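You operate a simulated robot arm through the tools that you are given. There is no shell and no other tool.

You run a simulated robot arm. Do the job below in one go: nothing can be reset, and whatever is moved stays where it is left.

Task
Set the float knob as the float card says and refill the brine.
Fine: shut the beige lid, press Fill once and wait till the brine stops at that line. Where these are worked on the way, their far stop is far enough and under half their travel is too little: beige lid.

The check looks at the end state, three seconds after you hand in, the way a careful person would. Anything else that was tipped, shoved, dropped, spilled or broken makes it a failure. Lids that push on must go on centred and level and be pressed home; caps that screw on are set level and turned clockwise until they are tight.

Robot
A 6-joint arm with a two-finger gripper on a trunk, on a base that drives. Base frame: it is fixed to the floor where the robot stands at the start and does not move with it; the origin is under the middle of the robot, x ahead of it, y to its left, z up. Readings come in m, rad, newtons and seconds.
With the tool pointing down near the work surface it reaches from about 0.38 to 0.86 m from the robot's upright axis, wherever it stands. Its first joint turns from -2.897 to 2.897 rad. Places, roughly: beige cabinet [1, 3.6, 0.4]; beige lid [1, 3.6, 0.9]; black head [0.5, 3.1, 1]; brine key [0.6, 3, 0.9]; fill key [0.6, 3, 0.9]; float card [0.7, 3.9, 1.4]; gully lever [0.7, 3.3, 1.1]; isolate lever [0.3, 2.8, 1.1]; run key [0.5, 2.9, 0.9]; salt key [0.7, 3.1, 0.9]; supply lever [0.2, 2.7, 0.8]; wash key [0.5, 2.9, 0.9]; yellow float knob [1.1, 3.6, 0.8]. Payload 2.45 kg.
Tool frame: the origin (TCP) lies between the finger pads and is the grasp point; the fingertips stand 0.02 m ahead of it; z points along the fingers, y is the line along which they close. Largest opening 0.14 m; the body of the gripper starts 0.168 m behind the TCP.
Orientation is that of the tool frame in the base frame, as [roll, pitch, yaw] about the fixed x, y, z axes, in that order (R = Rz(yaw) Ry(pitch) Rx(roll)). With the fingers straight down and closing along the base's y, the tool's x points along the base's -x, its y along +y and its z along -z.

Tools
- The arm moves only by the tool play_rows. Its argument "targets" is a list of rows, each a list of 7 numbers: the shift along the tool's x, y, z in m, then the turn, a rotation vector about the tool's x, y, z in rad, then the closure, from 0 (fully open) to 1 (shut). In form: [[tx, ty, tz, ax, ay, az, gripper], ...]. A call has 1 to 20 rows; each row shifts and turns the commanded pose from where the row before left it, along the tool's axes as they then stand. Rows are played at 5 a second. More than 0.05 m and 0.15 rad between two rows, or a gripper value outside its range, and nothing of the call is played. A pose out of reach is approached as far as the arm can. The call stops where the force on the tool passes 90 N (or 10 N more than at its start, if that is more) or the arm is blocked; 0.2 s more then pass. The fingers move at their own pace (about 0.045 m/s each) and stop on an object; they squeeze with about 29 N. The grip force told is the motor's: it shows also when the fingers shut on nothing. Time passes only in rows, and 0.2 s behind the last, so rows that do not move let the fingers close. It gives the time, the measured TCP pose, the force on the tool (base axes), the opening and the grip force at its end, in the units of the frame above (readings bear some noise), with the torque about the TCP (base axes, N m) and any sound that the robot's microphone picked up.
- Cameras (640 x 400 px; columns grow to the right, rows downward): "scene" is now at [0.0853, 0.1283, 1.8496]; the picture's right is [-0.16, -0.99, 0.00], its down [-0.74, 0.12, -0.66] and it looks along [0.66, -0.11, -0.75] (base axes); focal length 272 px, centre (320, 200). "wrist" rides on the gripper at [0.078, 0.011, -0.209] in the tool frame; the picture's right is [-0.14, 0.99, 0.00], its down [-0.92, -0.13, -0.37] and it looks along [-0.37, -0.05, 0.93] (tool axes); focal length 280 px, centre (320, 200). There is no depth. A picture from a camera that has moved, and an enlarged one, comes with that camera's place and axes in the base frame and with its lens.
- camera(camera): a new picture of that camera. No time passes.
- lift_body(by): slides the trunk up (or, below 0, down) by that many m; the arm and the scene camera ride with it, the base frame stays. It gives what a move gives, with no picture.
- roll_base(legs): drives the robot by 1 to 6 legs, each [ahead, left, turn to the left] in m, m and rad, along the robot's own axes; the way and the turn of a leg run together, so that a leg with both is an arc; at most 1.5 m and 3.142 rad a leg. The arm and the cameras ride along, it lands a little off, and it stops where it bumps. It gives what a move gives.
- head_to(pan, tilt): turns the head with the scene camera to pan (to the left, within 2.496 rad either way) and tilt (down, from -0.506 to 1.204), counted from straight ahead of the robot. It gives what a move gives.
- inspect(camera, box): a new picture of the part [left, top, right, bottom] of that camera's present view, enlarged. No time passes.
- sign_off(): hands the job in; it is judged then, once.

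Nothing tells you exact positions but the pictures and the camera data. Unless the task says otherwise, let go and move clear before handing in.

The tools are called after ">>>" by a JSON object that holds its "name" and its "arguments". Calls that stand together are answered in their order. play_rows: Moves the arm, as the interface text tells. Its arguments: {"type":"object","properties":{"targets":{"type":"array","items":{"type":"array","items":{"type":"number"}}}},"required":["targets"]} The other tools are called the same way: lift_body (by) slides the trunk up or down; roll_base (legs) drives the base; head_to (pan, tilt) turns the head that bears the scene camera; camera (camera) takes a picture; inspect (camera, box) takes an enlarged picture of a part of a camera's view; sign_off () hands the job in.

At the start:

```text
clock: 0.0
ee_pos: [0.4828, 0.0034, 1.0468]
tcp_rot: [-3.141, 0.0, 3.141]
contact_force: [-0.5, -0.2, 0.7]
ft_torque: [-0.01, 0.0, 0.01]
width: 0.1399
grip_force: 0.1
trunk travel left (down, up): [-0.1, 0.13]
robot x, y, heading: [0.0039, 0.0011, 0.002]
head pan, tilt: [-0.161, 0.845]
```

scene: 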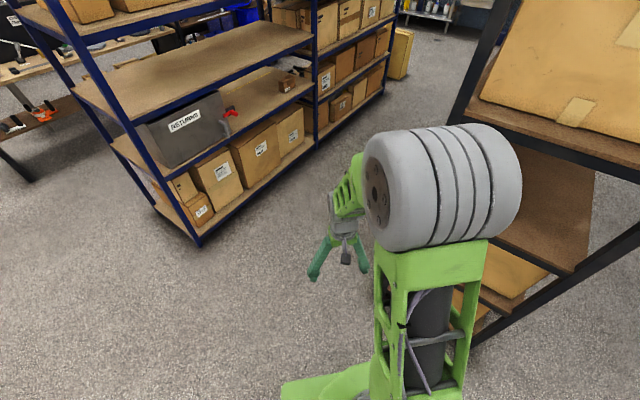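
wrist: 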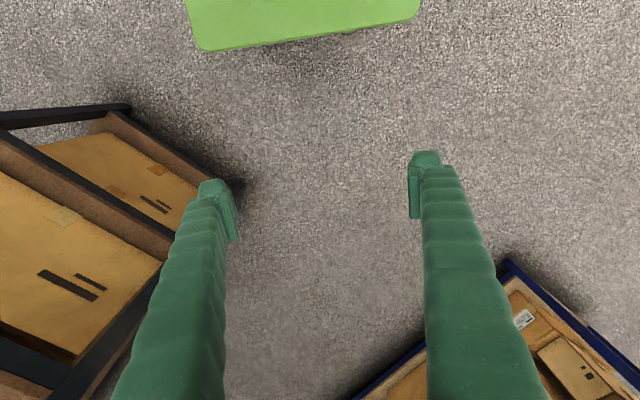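

I see a warehouse aisle with shelves ahead. The work place should be at about 3 m to my left, so I turn the head there first to look.

>>> {"name": "head_to", "arguments": {"pan": 1.4, "tilt": 0.35}}

>>> {"name": "camera", "arguments": {"camera": "scene"}}

```text
clock: 1.6
ee_pos: [0.4828, 0.0028, 1.0457]
tcp_rot: [-3.142, 0.0, 3.141]
contact_force: [0.4, 1.0, 0.5]
ft_torque: [0.02, -0.04, 0.01]
width: 0.1404
grip_force: 0.1
trunk travel left (down, up): [-0.1, 0.13]
robot x, y, heading: [0.0019, -0.0011, 0.0]
head pan, tilt: [1.4, 0.351]
```

```text
taken
camera scene: at [0.0238, 0.2325, 1.8928], right [0.99, -0.17, 0.0], down [-0.06, -0.34, -0.94], along [0.16, 0.93, -0.34], focal length 272 px, centre (320, 200)
```

scene: 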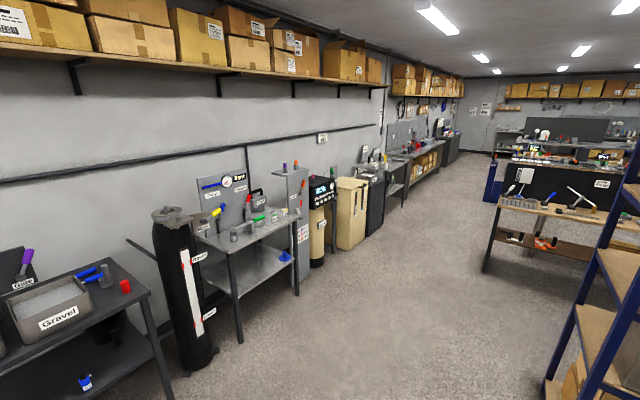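

>>> {"name": "inspect", "arguments": {"camera": "scene", "box": [270, 120, 430, 260]}}

>>> {"name": "inspect", "arguments": {"camera": "scene", "box": [180, 150, 320, 270]}}

```text
2.86 times, centred on (350, 190) of scene
camera zoom: at [0.0238, 0.2325, 1.8928], right [0.99, -0.17, 0.0], down [-0.06, -0.34, -0.94], along [0.16, 0.93, -0.34], focal length 777 px, centre (234, 229)
```

zoom: 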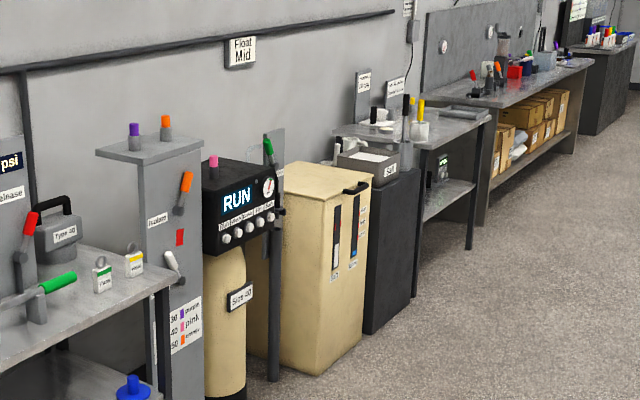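

```text
3.33 times, centred on (250, 210) of scene
camera zoom: at [0.0238, 0.2325, 1.8928], right [0.99, -0.17, 0.0], down [-0.06, -0.34, -0.94], along [0.16, 0.93, -0.34], focal length 907 px, centre (553, 167)
```

zoom: 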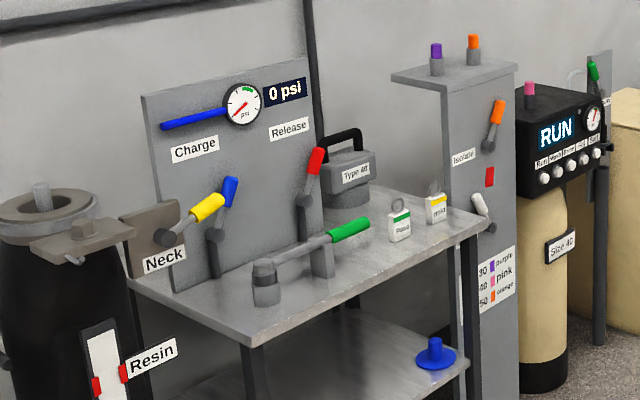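

The card reads "Float Mid", the beige cabinet has its lid on, and the softener head shows RUN. I drive nearer into the open aisle and turn toward the wall.

>>> {"name": "roll_base", "arguments": {"legs": [[0.3, 1.4, 0], [0.7, 0.6, 0], [0, 0, 2.33]]}}

>>> {"name": "head_to", "arguments": {"pan": -0.3, "tilt": 0.5}}

>>> {"name": "camera", "arguments": {"camera": "scene"}}

```text
clock: 25.1
ee_pos: [0.659, 2.3606, 1.046]
tcp_rot: [3.142, 0.001, -0.797]
contact_force: [-0.1, -1.0, -0.5]
ft_torque: [-0.03, -0.01, -0.02]
width: 0.14
grip_force: 0.1
trunk travel left (down, up): [-0.1, 0.13]
robot x, y, heading: [0.9979, 2.018, 2.341]
head pan, tilt: [1.4, 0.351]
```

```text
clock: 26.9
ee_pos: [0.659, 2.3612, 1.0464]
tcp_rot: [3.14, 0.001, -0.796]
contact_force: [-0.2, 0.1, -0.3]
ft_torque: [-0.02, 0.01, 0.05]
width: 0.14
grip_force: 0.0
trunk travel left (down, up): [-0.1, 0.13]
robot x, y, heading: [0.9982, 2.0187, 2.338]
head pan, tilt: [-0.3, 0.499]
```

```text
taken
camera scene: at [0.8477, 2.0072, 1.8792], right [0.89, 0.46, 0.0], down [0.22, -0.43, -0.88], along [-0.4, 0.78, -0.48], focal length 272 px, centre (320, 200)
```

scene: 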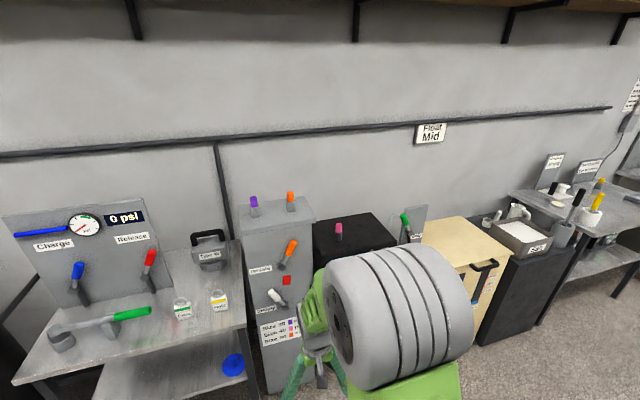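

The arm blocks the view of the panel and cabinet. I shift right along the wall to get in front of the cabinet and look again.

>>> {"name": "roll_base", "arguments": {"legs": [[0, -0.9, 0]]}}

>>> {"name": "head_to", "arguments": {"pan": 0.45, "tilt": 0.6}}

>>> {"name": "camera", "arguments": {"camera": "scene"}}

```text
clock: 35.0
ee_pos: [1.287, 2.9765, 1.0477]
tcp_rot: [3.141, 0.0, -0.791]
contact_force: [0.5, -0.4, 0.4]
ft_torque: [-0.05, -0.02, -0.01]
width: 0.1401
grip_force: 0.0
trunk travel left (down, up): [-0.1, 0.13]
robot x, y, heading: [1.6275, 2.6358, 2.353]
head pan, tilt: [-0.3, 0.499]
```

```text
clock: 36.1
ee_pos: [1.2862, 2.9758, 1.0462]
tcp_rot: [-3.141, 0.001, -0.793]
contact_force: [-0.1, -0.6, -0.4]
ft_torque: [0.0, -0.01, 0.01]
width: 0.14
grip_force: 0.1
trunk travel left (down, up): [-0.1, 0.13]
robot x, y, heading: [1.6278, 2.6317, 2.351]
head pan, tilt: [0.45, 0.6]
```

```text
taken
camera scene: at [1.4358, 2.5735, 1.8701], right [0.34, 0.94, 0.0], down [0.53, -0.19, -0.83], along [-0.78, 0.28, -0.56], focal length 272 px, centre (320, 200)
```

scene: 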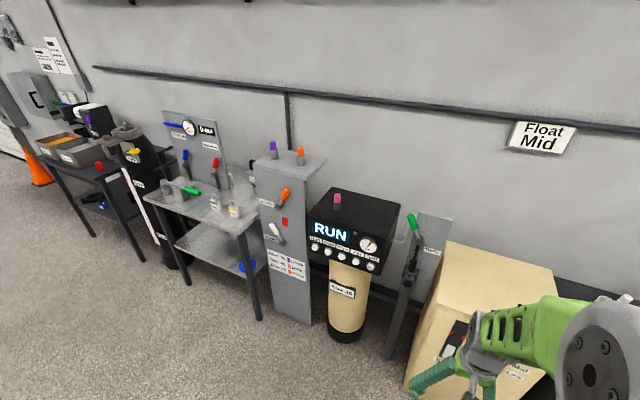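

>>> {"name": "inspect", "arguments": {"camera": "scene", "box": [250, 130, 450, 290]}}

>>> {"name": "inspect", "arguments": {"camera": "scene", "box": [300, 185, 390, 275]}}

>>> {"name": "inspect", "arguments": {"camera": "scene", "box": [400, 210, 580, 390]}}

>>> {"name": "camera", "arguments": {"camera": "wrist"}}

```text
2.50 times, centred on (350, 210) of scene
camera zoom: at [1.4358, 2.5735, 1.8701], right [0.34, 0.94, 0.0], down [0.53, -0.19, -0.83], along [-0.78, 0.28, -0.56], focal length 680 px, centre (245, 175)
```

zoom: 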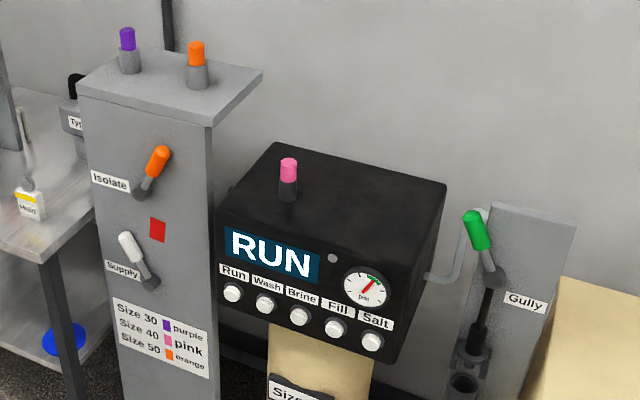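

```text
4.44 times, centred on (345, 230) of scene
camera zoom: at [1.4358, 2.5735, 1.8701], right [0.34, 0.94, 0.0], down [0.53, -0.19, -0.83], along [-0.78, 0.28, -0.56], focal length 1209 px, centre (209, 67)
```

zoom: 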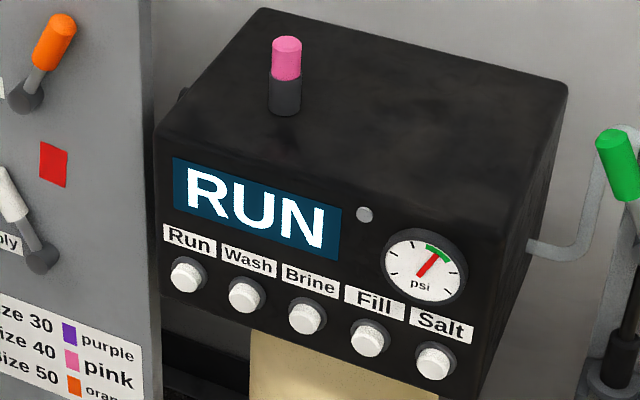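

```text
2.22 times, centred on (490, 300) of scene
camera zoom: at [1.4358, 2.5735, 1.8701], right [0.34, 0.94, 0.0], down [0.53, -0.19, -0.83], along [-0.78, 0.28, -0.56], focal length 605 px, centre (-58, -22)
```

zoom: 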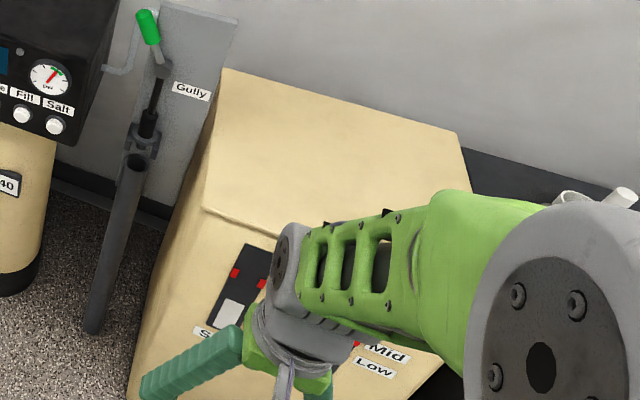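

```text
taken
camera wrist: at [1.3332, 2.913, 1.2552], right [-0.8, -0.6, 0.0], down [-0.56, 0.74, 0.37], along [-0.22, 0.3, -0.93], focal length 280 px, centre (320, 200)
```

wrist: 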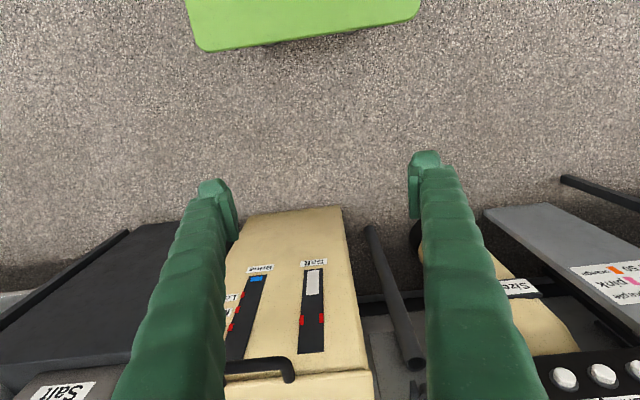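

The gauge is in the green and the head shows RUN. The cabinet has two sight windows (Salt, Brine with Low/Mid/High), a lid with a front handle. I move the arm aside to see the lid and handle.

>>> {"name": "play_rows", "arguments": {"targets": [[0, 0.05, 0, 0, 0, 0, 0], [0, 0.05, 0, 0, 0, 0, 0], [0, 0.05, 0, 0, 0, 0, 0], [0, 0.05, 0, 0, 0, 0, 0], [0, 0.05, 0, 0, 0, 0, 0], [0, 0.05, 0, 0, 0, 0, 0], [0, 0.05, 0, 0, 0, 0, 0], [0, 0.05, 0, 0, 0, 0, 0]]}}

>>> {"name": "head_to", "arguments": {"pan": -0.35, "tilt": 0.75}}

>>> {"name": "camera", "arguments": {"camera": "scene"}}

```text
clock: 37.9
ee_pos: [1.0001, 2.6928, 1.047]
tcp_rot: [-3.14, 0.001, -0.793]
contact_force: [-0.1, 0.7, -0.3]
ft_torque: [0.01, -0.07, 0.01]
width: 0.14
grip_force: 0.1
trunk travel left (down, up): [-0.1, 0.13]
robot x, y, heading: [1.6273, 2.6346, 2.348]
head pan, tilt: [0.45, 0.6]
```

```text
clock: 39.0
ee_pos: [1.0018, 2.6947, 1.0473]
tcp_rot: [-3.141, 0.001, -0.794]
contact_force: [-0.6, -0.4, -0.5]
ft_torque: [0.02, 0.01, -0.02]
width: 0.14
grip_force: 0.2
trunk travel left (down, up): [-0.1, 0.13]
robot x, y, heading: [1.6294, 2.6312, 2.353]
head pan, tilt: [-0.351, 0.75]
```

```text
taken
camera scene: at [1.4846, 2.6192, 1.8572], right [0.91, 0.42, 0.0], down [0.28, -0.62, -0.73], along [-0.3, 0.67, -0.68], focal length 272 px, centre (320, 200)
```

scene: 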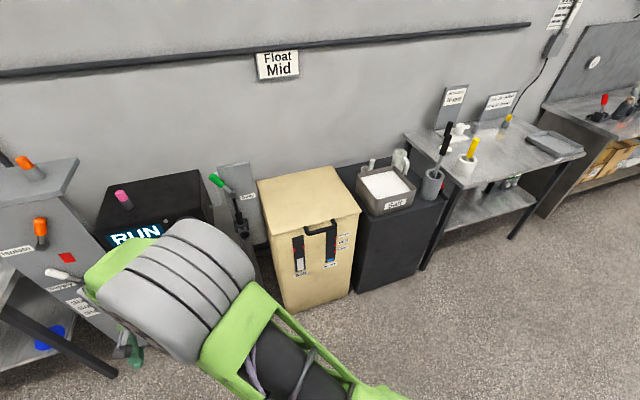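

>>> {"name": "inspect", "arguments": {"camera": "scene", "box": [240, 150, 400, 300]}}

>>> {"name": "inspect", "arguments": {"camera": "scene", "box": [280, 210, 360, 280]}}

```text
2.67 times, centred on (320, 225) of scene
camera zoom: at [1.4846, 2.6192, 1.8572], right [0.91, 0.42, 0.0], down [0.28, -0.62, -0.73], along [-0.3, 0.67, -0.68], focal length 726 px, centre (320, 133)
```

zoom: 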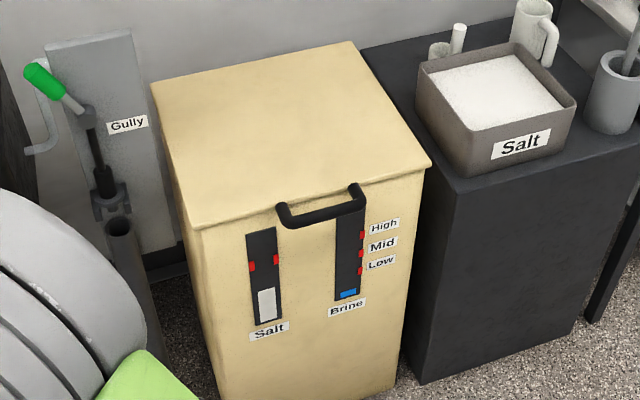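

```text
5.71 times, centred on (320, 245) of scene
camera zoom: at [1.4846, 2.6192, 1.8572], right [0.91, 0.42, 0.0], down [0.28, -0.62, -0.73], along [-0.3, 0.67, -0.68], focal length 1555 px, centre (320, -57)
```

zoom: 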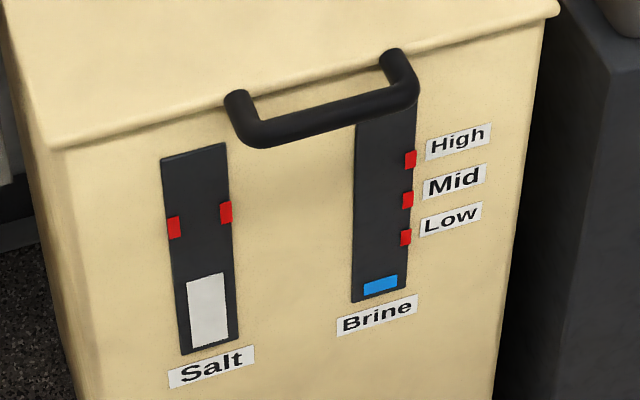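

The lid is hinged at the wall side with a black bar handle at its front edge (about [1.15, 3.40, 0.88]); brine is below Low and the card asks for Mid. I bring the arm back to centre and drive closer, centred on the cabinet.

>>> {"name": "play_rows", "arguments": {"targets": [[0, -0.05, 0, 0, 0, 0, 0], [0, -0.05, 0, 0, 0, 0, 0], [0, -0.05, 0, 0, 0, 0, 0], [0, -0.05, 0, 0, 0, 0, 0], [0, -0.05, 0, 0, 0, 0, 0], [0, -0.05, 0, 0, 0, 0, 0], [0, -0.05, 0, 0, 0, 0, 0], [0, -0.05, 0, 0, 0, 0, 0]]}}

>>> {"name": "roll_base", "arguments": {"legs": [[0.2, -0.19, 0]]}}

>>> {"name": "camera", "arguments": {"camera": "wrist"}}

>>> {"name": "camera", "arguments": {"camera": "scene"}}

```text
clock: 40.8
ee_pos: [1.2878, 2.9752, 1.0462]
tcp_rot: [3.141, 0.0, -0.791]
contact_force: [-0.1, 0.6, -0.1]
ft_torque: [-0.01, 0.01, 0.03]
width: 0.1402
grip_force: 0.1
trunk travel left (down, up): [-0.1, 0.13]
robot x, y, heading: [1.6303, 2.6335, 2.353]
head pan, tilt: [-0.351, 0.75]
```

```text
clock: 43.1
ee_pos: [1.2793, 3.2532, 1.0461]
tcp_rot: [3.142, 0.0, -0.795]
contact_force: [-1.0, 0.3, -0.4]
ft_torque: [-0.05, -0.02, 0.0]
width: 0.1402
grip_force: 0.1
trunk travel left (down, up): [-0.1, 0.13]
robot x, y, heading: [1.6148, 2.9108, 2.353]
head pan, tilt: [-0.351, 0.75]
```

```text
taken
camera wrist: at [1.3255, 3.189, 1.2539], right [-0.8, -0.6, 0.0], down [-0.55, 0.75, 0.37], along [-0.22, 0.3, -0.93], focal length 280 px, centre (320, 200)
```

wrist: 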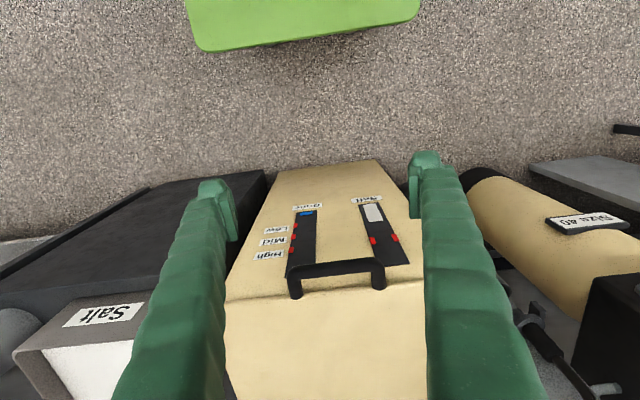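

```text
taken
camera scene: at [1.4751, 2.8967, 1.8572], right [0.91, 0.41, 0.0], down [0.28, -0.62, -0.73], along [-0.3, 0.67, -0.68], focal length 272 px, centre (320, 200)
```

scene: 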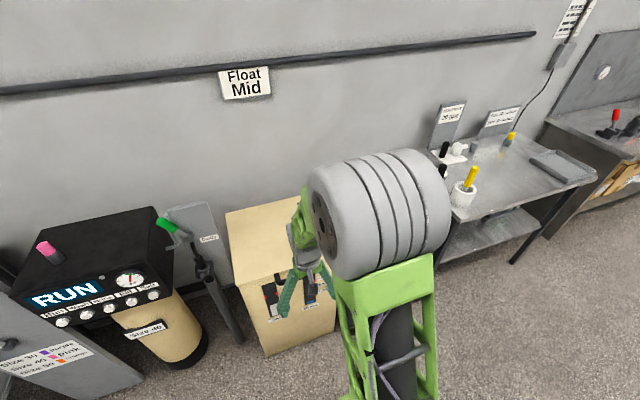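

The handle bar is now clear: centred at about r-centre of the cabinet, d ≈ 0.67 m ahead of me, z ≈ 0.88. I first turn the gripper a quarter turn about its own axis so that it can close vertically, then raise it to point at the wall.

>>> {"name": "play_rows", "arguments": {"targets": [[0, 0, -0.02, 0, 0, -0.1428, 0], [0, 0, -0.02, 0, 0, -0.1428, 0], [0, 0, -0.02, 0, 0, -0.1428, 0], [0, 0, -0.02, 0, 0, -0.1428, 0], [0, 0, -0.02, 0, 0, -0.1428, 0], [0, 0, 0, 0, 0, -0.1428, 0], [0, 0, 0, 0, 0, -0.1428, 0], [0, 0, 0, 0, 0, -0.1428, 0], [0, 0, 0, 0, 0, -0.1428, 0], [0, 0, 0, 0, 0, -0.1428, 0], [0, 0, 0, 0, 0, -0.1428, 0]]}}

>>> {"name": "camera", "arguments": {"camera": "wrist"}}

```text
clock: 45.5
ee_pos: [1.2772, 3.2513, 1.1463]
tcp_rot: [-3.141, -0.001, 0.775]
contact_force: [-0.3, 0.3, -0.4]
ft_torque: [0.02, -0.02, 0.02]
width: 0.1405
grip_force: 0.2
trunk travel left (down, up): [-0.1, 0.13]
robot x, y, heading: [1.6206, 2.9129, 2.348]
head pan, tilt: [-0.351, 0.75]
```

```text
taken
camera wrist: at [1.342, 3.299, 1.3544], right [0.6, -0.8, 0.0], down [-0.75, -0.55, 0.37], along [-0.3, -0.22, -0.93], focal length 280 px, centre (320, 200)
```

wrist: 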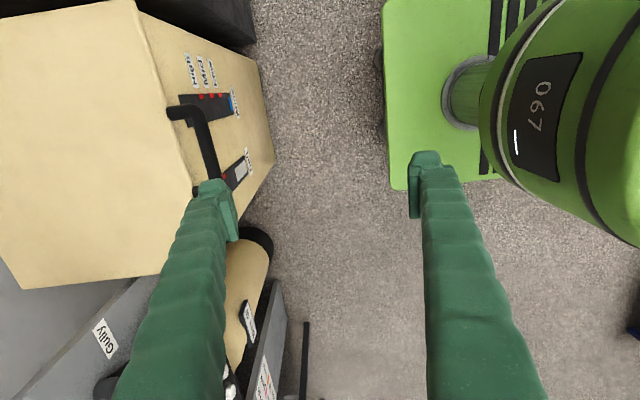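

Fingers down, closing now along the depth. Next I pitch the fingers up to point at the wall, moving forward a bit at a height well over the lid.

>>> {"name": "play_rows", "arguments": {"targets": [[0, -0.02, 0, 0.1428, 0, 0, 0], [0, -0.02, 0, 0.1428, 0, 0, 0], [0, -0.02, 0, 0.1428, 0, 0, 0], [0, -0.02, 0, 0.1428, 0, 0, 0], [0, -0.02, 0, 0.1428, 0, 0, 0], [0, -0.02, 0, 0.1428, 0, 0, 0], [0, -0.02, 0, 0.1428, 0, 0, 0], [0, -0.02, 0, 0.1428, 0, 0, 0], [0, -0.02, 0, 0.1428, 0, 0, 0], [0, -0.02, 0, 0.1428, 0, 0, 0], [0, -0.02, 0, 0.1428, 0, 0, 0], [0, 0, 0, 0, 0, 0, 0]]}}

>>> {"name": "camera", "arguments": {"camera": "wrist"}}

>>> {"name": "camera", "arguments": {"camera": "scene"}}

```text
clock: 48.1
ee_pos: [1.1284, 3.4056, 1.2933]
tcp_rot: [-1.571, 0.001, 0.775]
contact_force: [0.2, 0.0, -0.4]
ft_torque: [0.01, 0.01, -0.05]
width: 0.1403
grip_force: 0.1
out of reach, approached as far as the arm can: row 6, 7, 8, 9, 10
trunk travel left (down, up): [-0.1, 0.13]
robot x, y, heading: [1.6182, 2.912, 2.346]
head pan, tilt: [-0.351, 0.75]
```

```text
taken
camera wrist: at [1.33, 3.3121, 1.2812], right [-0.1, -0.1, -0.99], down [-0.4, -0.91, 0.13], along [-0.91, 0.41, 0.05], focal length 280 px, centre (320, 200)
```

wrist: 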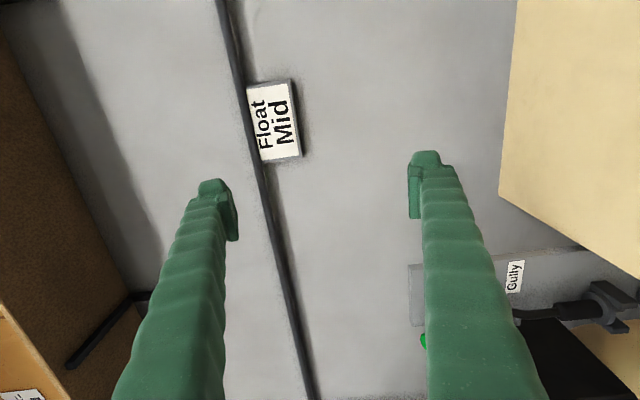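

```text
taken
camera scene: at [1.4753, 2.8959, 1.8573], right [0.91, 0.41, 0.0], down [0.28, -0.62, -0.73], along [-0.3, 0.67, -0.68], focal length 272 px, centre (320, 200)
```

scene: 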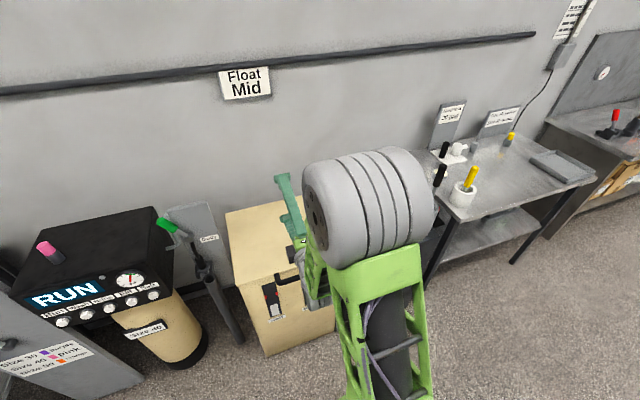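

The gripper now points at the wall, closing vertically. I retract 0.1 m and lower it to the handle height in front of the handle.

>>> {"name": "play_rows", "arguments": {"targets": [[0, 0, -0.05, 0, 0, 0, 0], [0, 0, -0.05, 0, 0, 0, 0], [0, 0.05, 0, 0, 0, 0, 0], [0, 0.05, 0, 0, 0, 0, 0], [0, 0.05, 0, 0, 0, 0, 0], [0, 0.05, 0, 0, 0, 0, 0.3], [0, 0.05, 0, 0, 0, 0, 0.3], [0, 0.05, 0, 0, 0, 0, 0.3]]}}

>>> {"name": "camera", "arguments": {"camera": "wrist"}}

>>> {"name": "camera", "arguments": {"camera": "scene"}}

```text
clock: 49.9
ee_pos: [1.1242, 3.4069, 0.9944]
tcp_rot: [-1.569, -0.001, 0.774]
contact_force: [-0.6, 0.9, 1.2]
ft_torque: [-0.02, -0.01, 0.0]
width: 0.098
grip_force: 0.2
out of reach, approached as far as the arm can: row 1, 2
trunk travel left (down, up): [-0.1, 0.13]
robot x, y, heading: [1.6184, 2.9101, 2.345]
head pan, tilt: [-0.351, 0.75]
```

```text
taken
camera wrist: at [1.3262, 3.3136, 0.9827], right [-0.1, -0.1, -0.99], down [-0.4, -0.91, 0.13], along [-0.91, 0.41, 0.05], focal length 280 px, centre (320, 200)
```

wrist: 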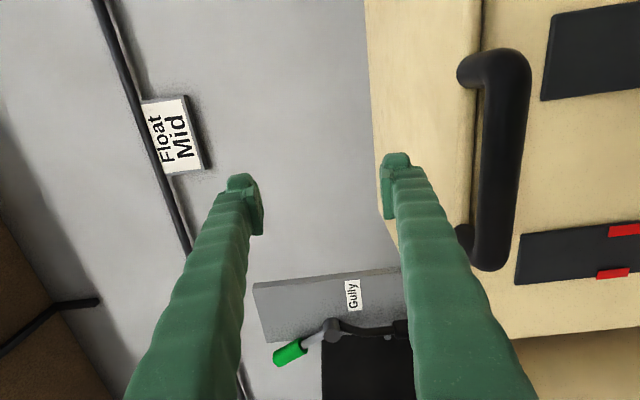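

```text
taken
camera scene: at [1.4748, 2.8963, 1.8571], right [0.91, 0.41, 0.0], down [0.28, -0.62, -0.73], along [-0.3, 0.67, -0.68], focal length 272 px, centre (320, 200)
```

scene: 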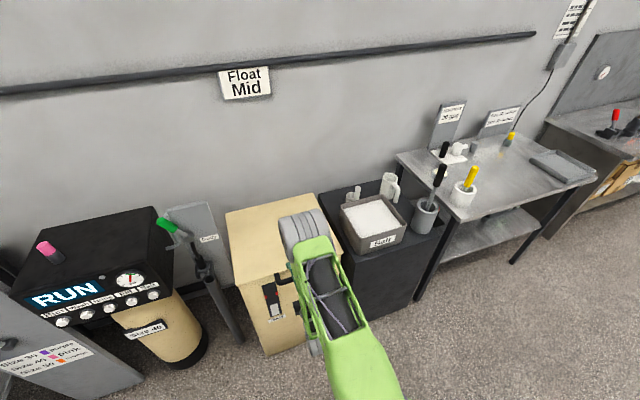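

The horizontal pose can't be drawn back any closer to the robot, so the TCP is still above the lid front (d≈1.61, z≈0.99), touching nothing. I back the base up 0.16 m to give room, then lower to the handle.

>>> {"name": "roll_base", "arguments": {"legs": [[-0.15, 0, 0]]}}

>>> {"name": "play_rows", "arguments": {"targets": [[0, 0.04, 0, 0, 0, 0, 0.4], [0, 0.04, 0, 0, 0, 0, 0.4], [0, 0.03, 0, 0, 0, 0, 0.4], [0, 0, 0, 0, 0, 0, 0.4]]}}

>>> {"name": "camera", "arguments": {"camera": "wrist"}}

>>> {"name": "camera", "arguments": {"camera": "scene"}}

```text
clock: 51.3
ee_pos: [1.23, 3.3004, 0.9947]
tcp_rot: [-1.571, 0.001, 0.775]
contact_force: [0.0, 0.7, 0.1]
ft_torque: [-0.01, 0.0, 0.0]
width: 0.0981
grip_force: 0.0
trunk travel left (down, up): [-0.1, 0.13]
robot x, y, heading: [1.7229, 2.8062, 2.347]
head pan, tilt: [-0.351, 0.75]
```

```text
clock: 52.3
ee_pos: [1.2316, 3.3024, 0.8828]
tcp_rot: [-1.57, 0.0, 0.775]
contact_force: [0.5, 0.1, -0.2]
ft_torque: [-0.01, 0.0, 0.02]
width: 0.0838
grip_force: 0.1
trunk travel left (down, up): [-0.1, 0.13]
robot x, y, heading: [1.7236, 2.8063, 2.342]
head pan, tilt: [-0.351, 0.75]
```

```text
taken
camera wrist: at [1.4335, 3.2081, 0.872], right [-0.1, -0.1, -0.99], down [-0.4, -0.91, 0.13], along [-0.91, 0.41, 0.05], focal length 280 px, centre (320, 200)
```

wrist: 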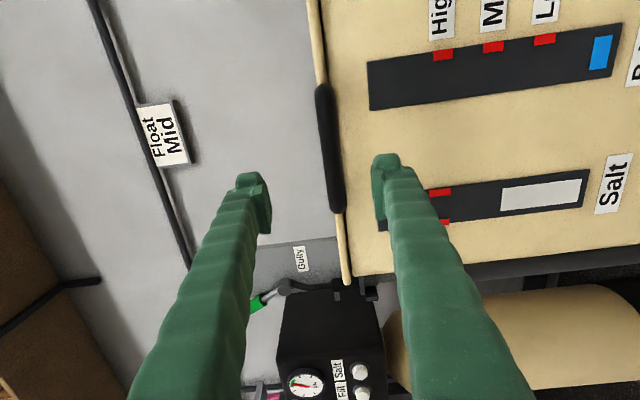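

```text
taken
camera scene: at [1.5804, 2.7887, 1.8572], right [0.91, 0.41, 0.0], down [0.28, -0.62, -0.73], along [-0.3, 0.67, -0.68], focal length 272 px, centre (320, 200)
```

scene: 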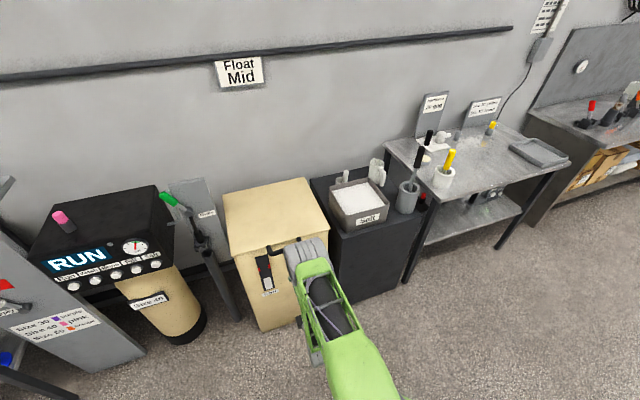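

The handle bar lies right between the fingers, slightly below the mid-plane. I move forward to it and close.

>>> {"name": "play_rows", "arguments": {"targets": [[0, 0.003, 0.04, 0, 0, 0, 0.4], [0, 0.003, 0.04, 0, 0, 0, 0.4], [0, 0, 0.02, 0, 0, 0, 0.4], [0, 0, 0.012, 0, 0, 0, 0.4], [0, 0, 0, 0, 0, 0, 0.4]]}}

>>> {"name": "camera", "arguments": {"camera": "wrist"}}

>>> {"name": "inspect", "arguments": {"camera": "scene", "box": [210, 200, 370, 330]}}

```text
clock: 53.5
ee_pos: [1.1525, 3.3808, 0.8785]
tcp_rot: [-1.571, -0.001, 0.775]
contact_force: [1.0, 0.5, -1.1]
ft_torque: [-0.02, -0.02, 0.04]
width: 0.084
grip_force: 0.0
trunk travel left (down, up): [-0.1, 0.13]
robot x, y, heading: [1.7212, 2.8038, 2.348]
head pan, tilt: [-0.351, 0.75]
```

```text
taken
camera wrist: at [1.3542, 3.2864, 0.8669], right [-0.1, -0.1, -0.99], down [-0.4, -0.91, 0.13], along [-0.91, 0.41, 0.05], focal length 280 px, centre (320, 200)
```

wrist: 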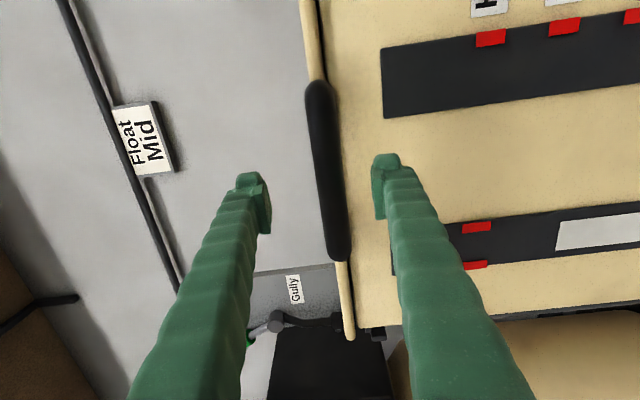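

```text
3.08 times, centred on (290, 265) of scene
camera zoom: at [1.5804, 2.7887, 1.8572], right [0.91, 0.41, 0.0], down [0.28, -0.62, -0.73], along [-0.3, 0.67, -0.68], focal length 837 px, centre (412, 0)
```

zoom: 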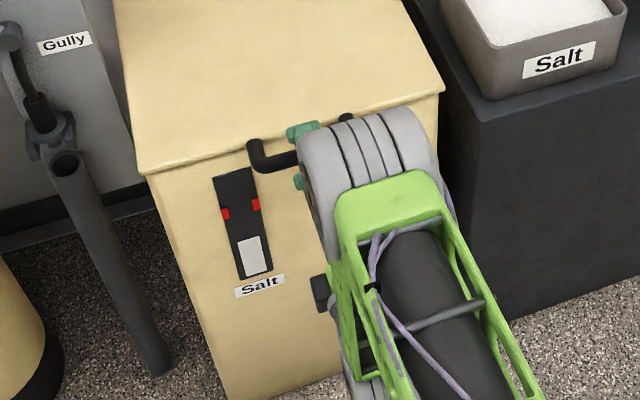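

The bar is between the fingers, tips just past it. I close on it.

>>> {"name": "play_rows", "arguments": {"targets": [[0, 0, 0.006, 0, 0, 0, 0.6], [0, 0, 0, 0, 0, 0, 0.8], [0, 0, 0, 0, 0, 0, 1], [0, 0, 0, 0, 0, 0, 1], [0, 0, 0, 0, 0, 0, 1], [0, 0, 0, 0, 0, 0, 1]]}}

>>> {"name": "camera", "arguments": {"camera": "wrist"}}

```text
clock: 54.9
ee_pos: [1.148, 3.385, 0.8787]
tcp_rot: [-1.57, 0.001, 0.774]
contact_force: [-0.3, 0.2, -3.3]
ft_torque: [-0.14, 0.05, -0.04]
width: 0.0226
grip_force: 45.2
trunk travel left (down, up): [-0.1, 0.13]
robot x, y, heading: [1.7264, 2.803, 2.344]
head pan, tilt: [-0.351, 0.75]
```

```text
taken
camera wrist: at [1.3495, 3.2906, 0.8668], right [-0.1, -0.1, -0.99], down [-0.4, -0.91, 0.13], along [-0.91, 0.41, 0.05], focal length 280 px, centre (320, 200)
```

wrist: 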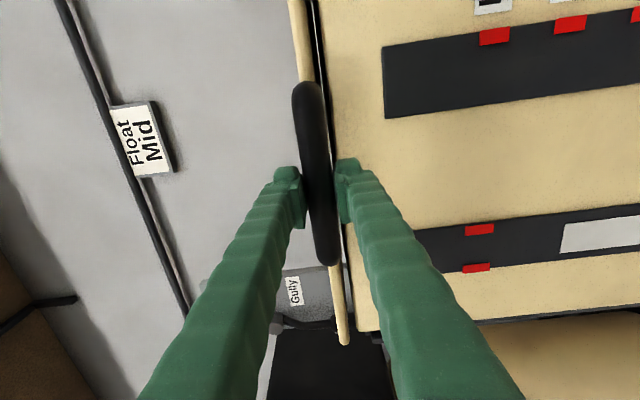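

The handle is gripped (bar 23 mm). I start lifting along the hinge arc (hinge about 0.43 m behind) and watch the force.

>>> {"name": "play_rows", "arguments": {"targets": [[0, -0.0216, 0, -0.025, 0, 0, 1], [0, -0.0215, 0, -0.025, 0, 0, 1], [0, -0.0214, 0.0016, -0.025, 0, 0, 1], [0, -0.0214, 0.0016, -0.025, 0, 0, 1], [0, -0.0214, 0.0026, -0.025, 0, 0, 1], [0, -0.0214, 0.0026, -0.025, 0, 0, 1], [0, 0, 0, 0, 0, 0, 1]]}}

>>> {"name": "camera", "arguments": {"camera": "wrist"}}

>>> {"name": "camera", "arguments": {"camera": "scene"}}

```text
clock: 56.5
ee_pos: [1.1351, 3.3977, 1.0075]
tcp_rot: [-1.72, -0.001, 0.775]
contact_force: [-12.3, 5.9, -3.5]
ft_torque: [-0.67, 0.71, -0.1]
width: 0.0224
grip_force: 44.6
trunk travel left (down, up): [-0.1, 0.13]
robot x, y, heading: [1.723, 2.8027, 2.347]
head pan, tilt: [-0.351, 0.75]
```

```text
taken
camera wrist: at [1.3362, 3.3044, 1.0262], right [0.01, -0.2, -0.98], down [-0.42, -0.89, 0.18], along [-0.91, 0.41, -0.09], focal length 280 px, centre (320, 200)
```

wrist: 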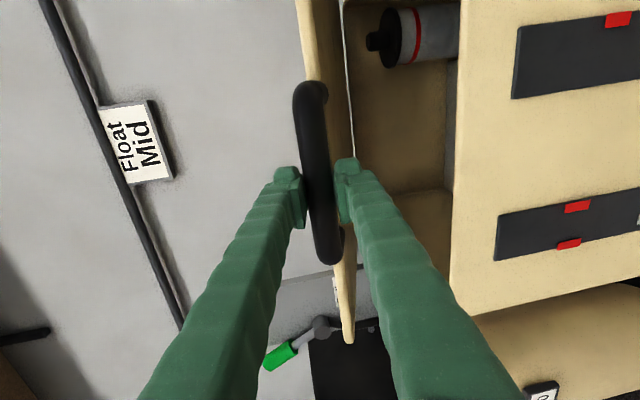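

```text
taken
camera scene: at [1.5787, 2.7897, 1.8571], right [0.91, 0.41, 0.0], down [0.28, -0.62, -0.73], along [-0.3, 0.67, -0.68], focal length 272 px, centre (320, 200)
```

scene: 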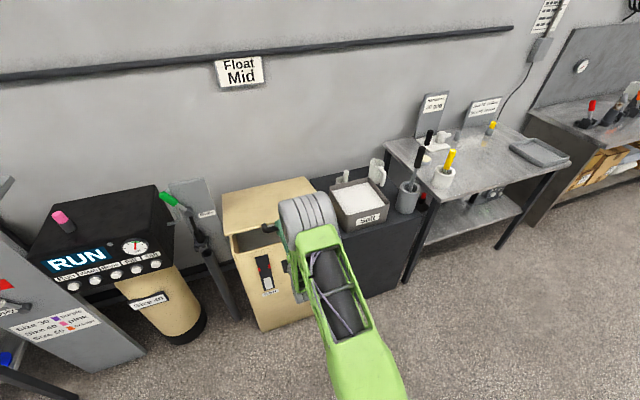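

The lid lifts; a reservoir with a cylinder part shows inside. Force shows the hinge slightly nearer than I assumed, so I tighten the arc and continue.

>>> {"name": "play_rows", "arguments": {"targets": [[0, -0.0188, 0.006, -0.025, 0, 0, 1], [0, -0.0188, 0.005, -0.025, 0, 0, 1], [0, -0.0186, 0.005, -0.025, 0, 0, 1], [0, -0.0186, 0.005, -0.025, 0, 0, 1], [0, -0.0184, 0.006, -0.025, 0, 0, 1], [0, -0.0184, 0.006, -0.025, 0, 0, 1], [0, 0, 0, 0, 0, 0, 1]]}}

```text
clock: 58.1
ee_pos: [1.0961, 3.4377, 1.1088]
tcp_rot: [-1.866, 0.0, 0.772]
contact_force: [6.5, -6.7, 6.8]
ft_torque: [0.08, 0.1, 0.0]
width: 0.0198
grip_force: 44.3
trunk travel left (down, up): [-0.1, 0.13]
robot x, y, heading: [1.7219, 2.8057, 2.345]
head pan, tilt: [-0.351, 0.75]
```

Now slightly too far in; the true radius lies between (≈0.41 m). I continue along the corrected arc.

>>> {"name": "play_rows", "arguments": {"targets": [[0, -0.018, 0.0, -0.025, 0, 0, 1], [0, -0.018, 0.003, -0.025, 0, 0, 1], [0, -0.019, 0.0074, -0.025, 0, 0, 1], [0, -0.019, 0.0074, -0.025, 0, 0, 1], [0, -0.0186, 0.0083, -0.025, 0, 0, 1], [0, -0.0186, 0.0083, -0.025, 0, 0, 1], [0, 0, 0, 0, 0, 0, 1]]}}

>>> {"name": "camera", "arguments": {"camera": "scene"}}

>>> {"name": "camera", "arguments": {"camera": "wrist"}}

```text
clock: 59.7
ee_pos: [1.0471, 3.4891, 1.2015]
tcp_rot: [-2.017, 0.0, 0.775]
contact_force: [5.1, 0.8, 4.3]
ft_torque: [-0.17, 0.19, 0.03]
width: 0.0197
grip_force: 44.6
trunk travel left (down, up): [-0.1, 0.13]
robot x, y, heading: [1.7236, 2.801, 2.346]
head pan, tilt: [-0.351, 0.75]
```

```text
taken
camera scene: at [1.5816, 2.7884, 1.8574], right [0.91, 0.41, 0.0], down [0.28, -0.62, -0.73], along [-0.3, 0.67, -0.68], focal length 272 px, centre (320, 200)
```

scene: 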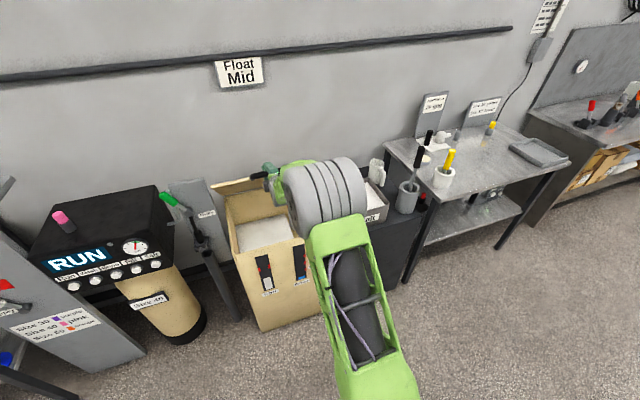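

```text
taken
camera wrist: at [1.2383, 3.4052, 1.2811], right [0.2, -0.4, -0.89], down [-0.46, -0.84, 0.27], along [-0.86, 0.36, -0.35], focal length 280 px, centre (320, 200)
```

wrist: 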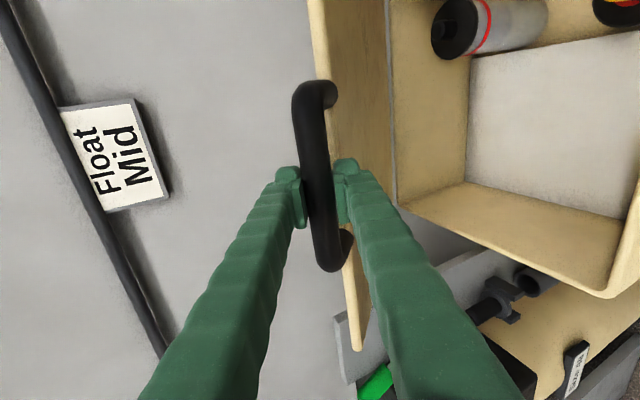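

Arc is right now (small forces), lid is about 50° open. I continue toward upright.

>>> {"name": "play_rows", "arguments": {"targets": [[0, -0.018, 0.0087, -0.025, 0, 0, 1], [0, -0.018, 0.0087, -0.025, 0, 0, 1], [0, -0.0178, 0.01, -0.025, 0, 0, 1], [0, -0.0178, 0.01, -0.025, 0, 0, 1], [0, -0.0173, 0.011, -0.025, 0, 0, 1], [0, -0.0173, 0.011, -0.025, 0, 0, 1], [0, 0, 0, 0, 0, 0, 1]]}}

```text
clock: 61.3
ee_pos: [0.9787, 3.5578, 1.2767]
tcp_rot: [-2.154, 0.0, 0.775]
contact_force: [17.2, -12.9, 39.8]
ft_torque: [-0.21, 0.38, -0.18]
width: 0.0195
grip_force: 44.9
trunk travel left (down, up): [-0.1, 0.13]
robot x, y, heading: [1.7224, 2.8039, 2.348]
head pan, tilt: [-0.351, 0.75]
```

The force is purely radial, so the true hinge radius is about 0.446 m with the hinge at d≈2.03, z≈0.88; the lid is about 63° open. I correct outward and carry on.

>>> {"name": "play_rows", "arguments": {"targets": [[0, -0.0263, 0.0023, 0, 0, 0, 1], [0, -0.0184, 0.0126, -0.025, 0, 0, 1], [0, -0.0184, 0.0126, -0.025, 0, 0, 1], [0, 0, 0, 0, 0, 0, 1]]}}

>>> {"name": "camera", "arguments": {"camera": "scene"}}

```text
clock: 62.3
ee_pos: [0.9499, 3.5878, 1.2967]
tcp_rot: [-2.219, 0.0, 0.773]
contact_force: [5.8, -1.4, 14.0]
ft_torque: [-0.19, 0.36, -0.26]
width: 0.0195
grip_force: 44.4
out of reach, approached as far as the arm can: row 3
trunk travel left (down, up): [-0.1, 0.13]
robot x, y, heading: [1.7248, 2.8027, 2.344]
head pan, tilt: [-0.351, 0.75]
```

```text
taken
camera scene: at [1.5829, 2.7868, 1.8574], right [0.91, 0.41, 0.0], down [0.28, -0.62, -0.73], along [-0.3, 0.67, -0.68], focal length 272 px, centre (320, 200)
```

scene: 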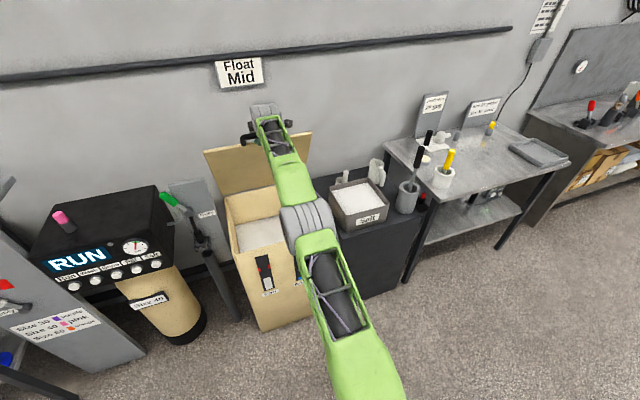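

The arm is at full stretch with the lid about 69° open. I test whether the lid stays by opening the fingers slightly while they still surround the bar.

>>> {"name": "play_rows", "arguments": {"targets": [[0, 0, 0, 0, 0, 0, 0.75], [0, 0, 0, 0, 0, 0, 0.7], [0, 0, 0, 0, 0, 0, 0.7], [0, 0, 0, 0, 0, 0, 0.7]]}}

>>> {"name": "camera", "arguments": {"camera": "wrist"}}

```text
clock: 63.3
ee_pos: [0.9491, 3.5892, 1.2941]
tcp_rot: [-2.221, 0.003, 0.775]
contact_force: [-0.1, 0.5, -0.6]
ft_torque: [0.03, 0.01, 0.0]
width: 0.0421
grip_force: 0.0
trunk travel left (down, up): [-0.1, 0.13]
robot x, y, heading: [1.7191, 2.8068, 2.344]
head pan, tilt: [-0.351, 0.75]
```

```text
taken
camera wrist: at [1.1253, 3.52, 1.411], right [0.32, -0.52, -0.79], down [-0.51, -0.8, 0.32], along [-0.8, 0.3, -0.52], focal length 280 px, centre (320, 200)
```

wrist: 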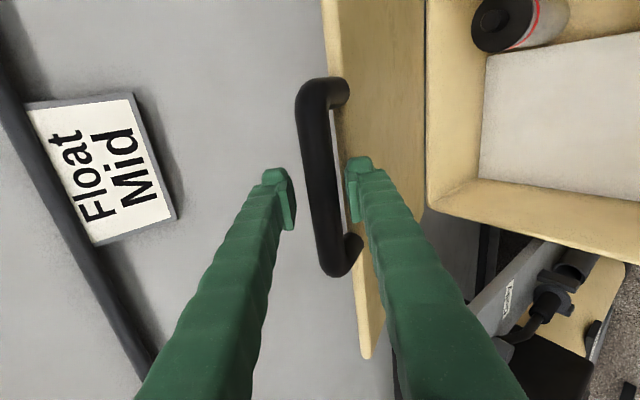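

The lid stays by itself (no force, bar free between fingers). I open further, withdraw the gripper back-up from the handle, and look into the cabinet.

>>> {"name": "play_rows", "arguments": {"targets": [[0, 0, -0.03, 0, 0, 0, 0.65], [0, 0, -0.04, 0, 0, 0, 0.6], [0, 0, -0.05, 0, 0, 0, 0.5], [0, 0, -0.05, 0, 0, 0, 0.5], [0, 0, -0.05, 0, 0, 0, 0.5], [0, 0, 0, 0, 0, 0, 0.5]]}}

>>> {"name": "camera", "arguments": {"camera": "wrist"}}

>>> {"name": "camera", "arguments": {"camera": "scene"}}

```text
clock: 64.7
ee_pos: [1.0705, 3.4602, 1.4257]
tcp_rot: [-2.222, -0.001, 0.775]
contact_force: [-0.6, 0.2, -0.2]
ft_torque: [-0.01, 0.01, -0.01]
width: 0.0702
grip_force: 0.0
trunk travel left (down, up): [-0.1, 0.13]
robot x, y, heading: [1.7253, 2.8019, 2.346]
head pan, tilt: [-0.351, 0.75]
```

```text
taken
camera wrist: at [1.2469, 3.392, 1.5428], right [0.32, -0.52, -0.79], down [-0.51, -0.8, 0.32], along [-0.8, 0.3, -0.52], focal length 280 px, centre (320, 200)
```

wrist: 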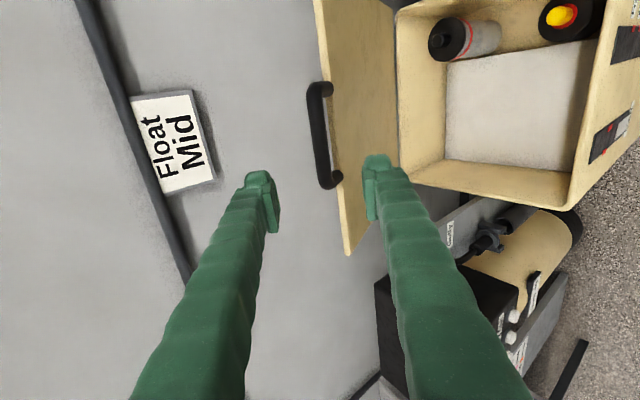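

```text
taken
camera scene: at [1.5797, 2.7894, 1.857], right [0.91, 0.41, 0.0], down [0.28, -0.62, -0.73], along [-0.3, 0.67, -0.68], focal length 272 px, centre (320, 200)
```

scene: 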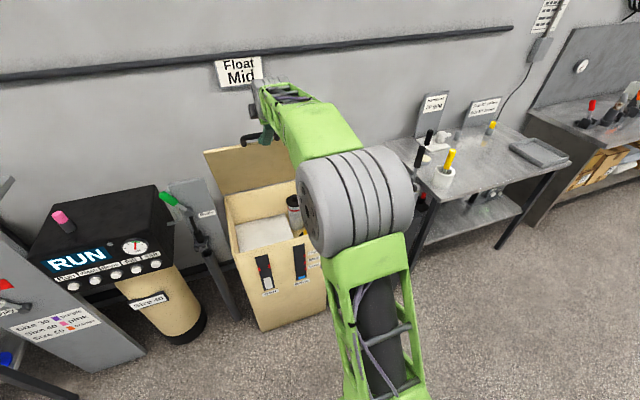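

The yellow float knob is in the right front of the cabinet, next to a capped tube. I take an enlarged look and then bring the wrist camera over it.

>>> {"name": "inspect", "arguments": {"camera": "wrist", "box": [400, 0, 640, 150]}}

>>> {"name": "play_rows", "arguments": {"targets": [[0, 0.03, -0.03, -0.1, 0, 0, 0.5], [0, 0.03, -0.03, -0.1, 0, 0, 0.5], [0, 0.03, -0.03, -0.1, 0, 0, 0.5], [0, 0.03, -0.03, -0.1, 0, 0, 0.5], [0, 0.03, 0, -0.1, 0, 0, 0.5], [0, 0.03, 0, -0.1, 0, 0, 0.5], [0, 0.03, 0, -0.1, 0, 0, 0.5], [0, 0, 0, -0.1, 0, 0, 0.5], [0, 0, 0, -0.12, 0, 0, 0.5]]}}

>>> {"name": "camera", "arguments": {"camera": "wrist"}}

>>> {"name": "camera", "arguments": {"camera": "scene"}}

```text
2.67 times, centred on (520, 75) of wrist
camera zoom: at [1.2469, 3.392, 1.5428], right [0.32, -0.52, -0.79], down [-0.51, -0.8, 0.32], along [-0.8, 0.3, -0.52], focal length 748 px, centre (-213, 533)
```

zoom: 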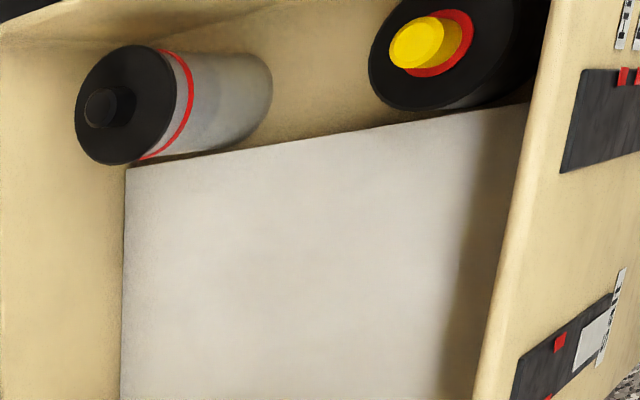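

```text
clock: 66.7
ee_pos: [1.2472, 3.2855, 1.391]
tcp_rot: [3.141, 0.0, 0.774]
contact_force: [-0.1, 0.2, 0.2]
ft_torque: [-0.05, -0.03, 0.02]
width: 0.0701
grip_force: 0.1
trunk travel left (down, up): [-0.1, 0.13]
robot x, y, heading: [1.7224, 2.801, 2.348]
head pan, tilt: [-0.351, 0.75]
```

```text
taken
camera wrist: at [1.3093, 3.332, 1.5997], right [0.59, -0.8, 0.0], down [-0.75, -0.55, 0.37], along [-0.3, -0.22, -0.93], focal length 280 px, centre (320, 200)
```

wrist: 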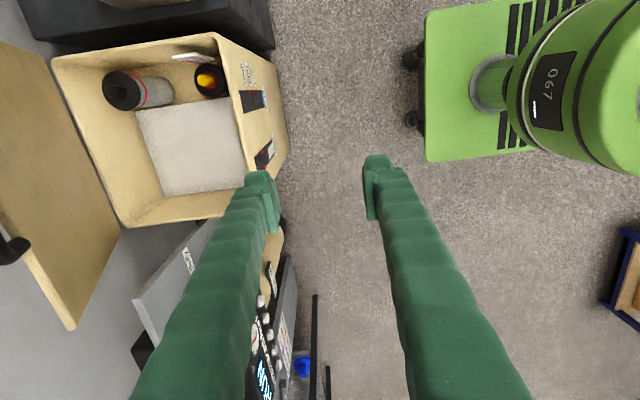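

```text
taken
camera scene: at [1.5792, 2.7899, 1.857], right [0.91, 0.41, 0.0], down [0.28, -0.62, -0.73], along [-0.3, 0.67, -0.68], focal length 272 px, centre (320, 200)
```

scene: 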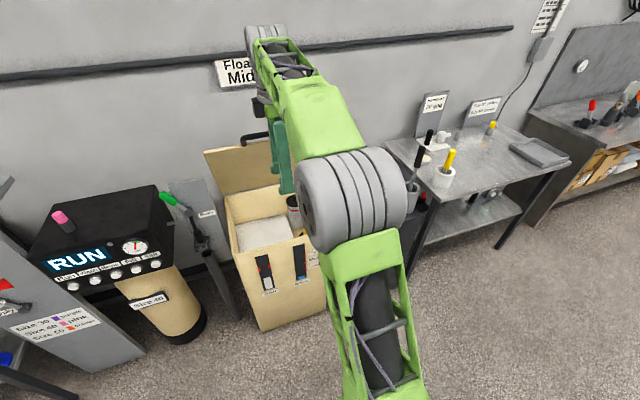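

>>> {"name": "inspect", "arguments": {"camera": "wrist", "box": [90, 40, 290, 130]}}

>>> {"name": "inspect", "arguments": {"camera": "wrist", "box": [165, 45, 245, 105]}}

```text
3.20 times, centred on (190, 85) of wrist
camera zoom: at [1.3093, 3.332, 1.5997], right [0.59, -0.8, 0.0], down [-0.75, -0.55, 0.37], along [-0.3, -0.22, -0.93], focal length 897 px, centre (736, 568)
```

zoom: 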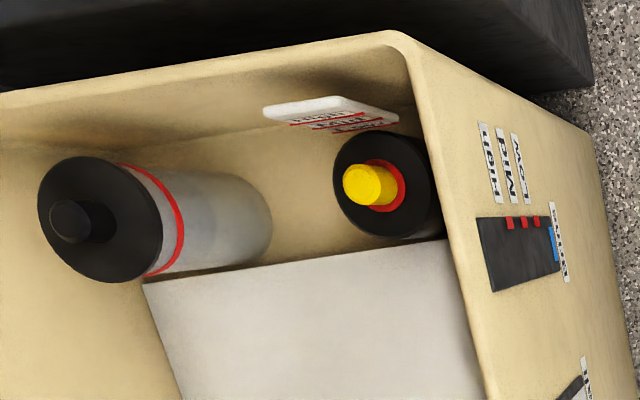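

```text
6.67 times, centred on (205, 75) of wrist
camera zoom: at [1.3093, 3.332, 1.5997], right [0.59, -0.8, 0.0], down [-0.75, -0.55, 0.37], along [-0.3, -0.22, -0.93], focal length 1869 px, centre (1087, 1033)
```

zoom: 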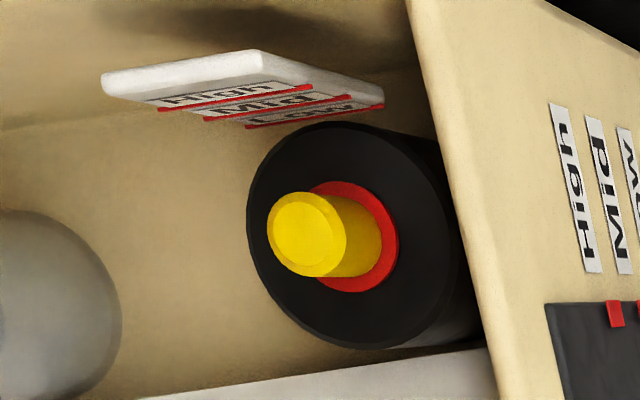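

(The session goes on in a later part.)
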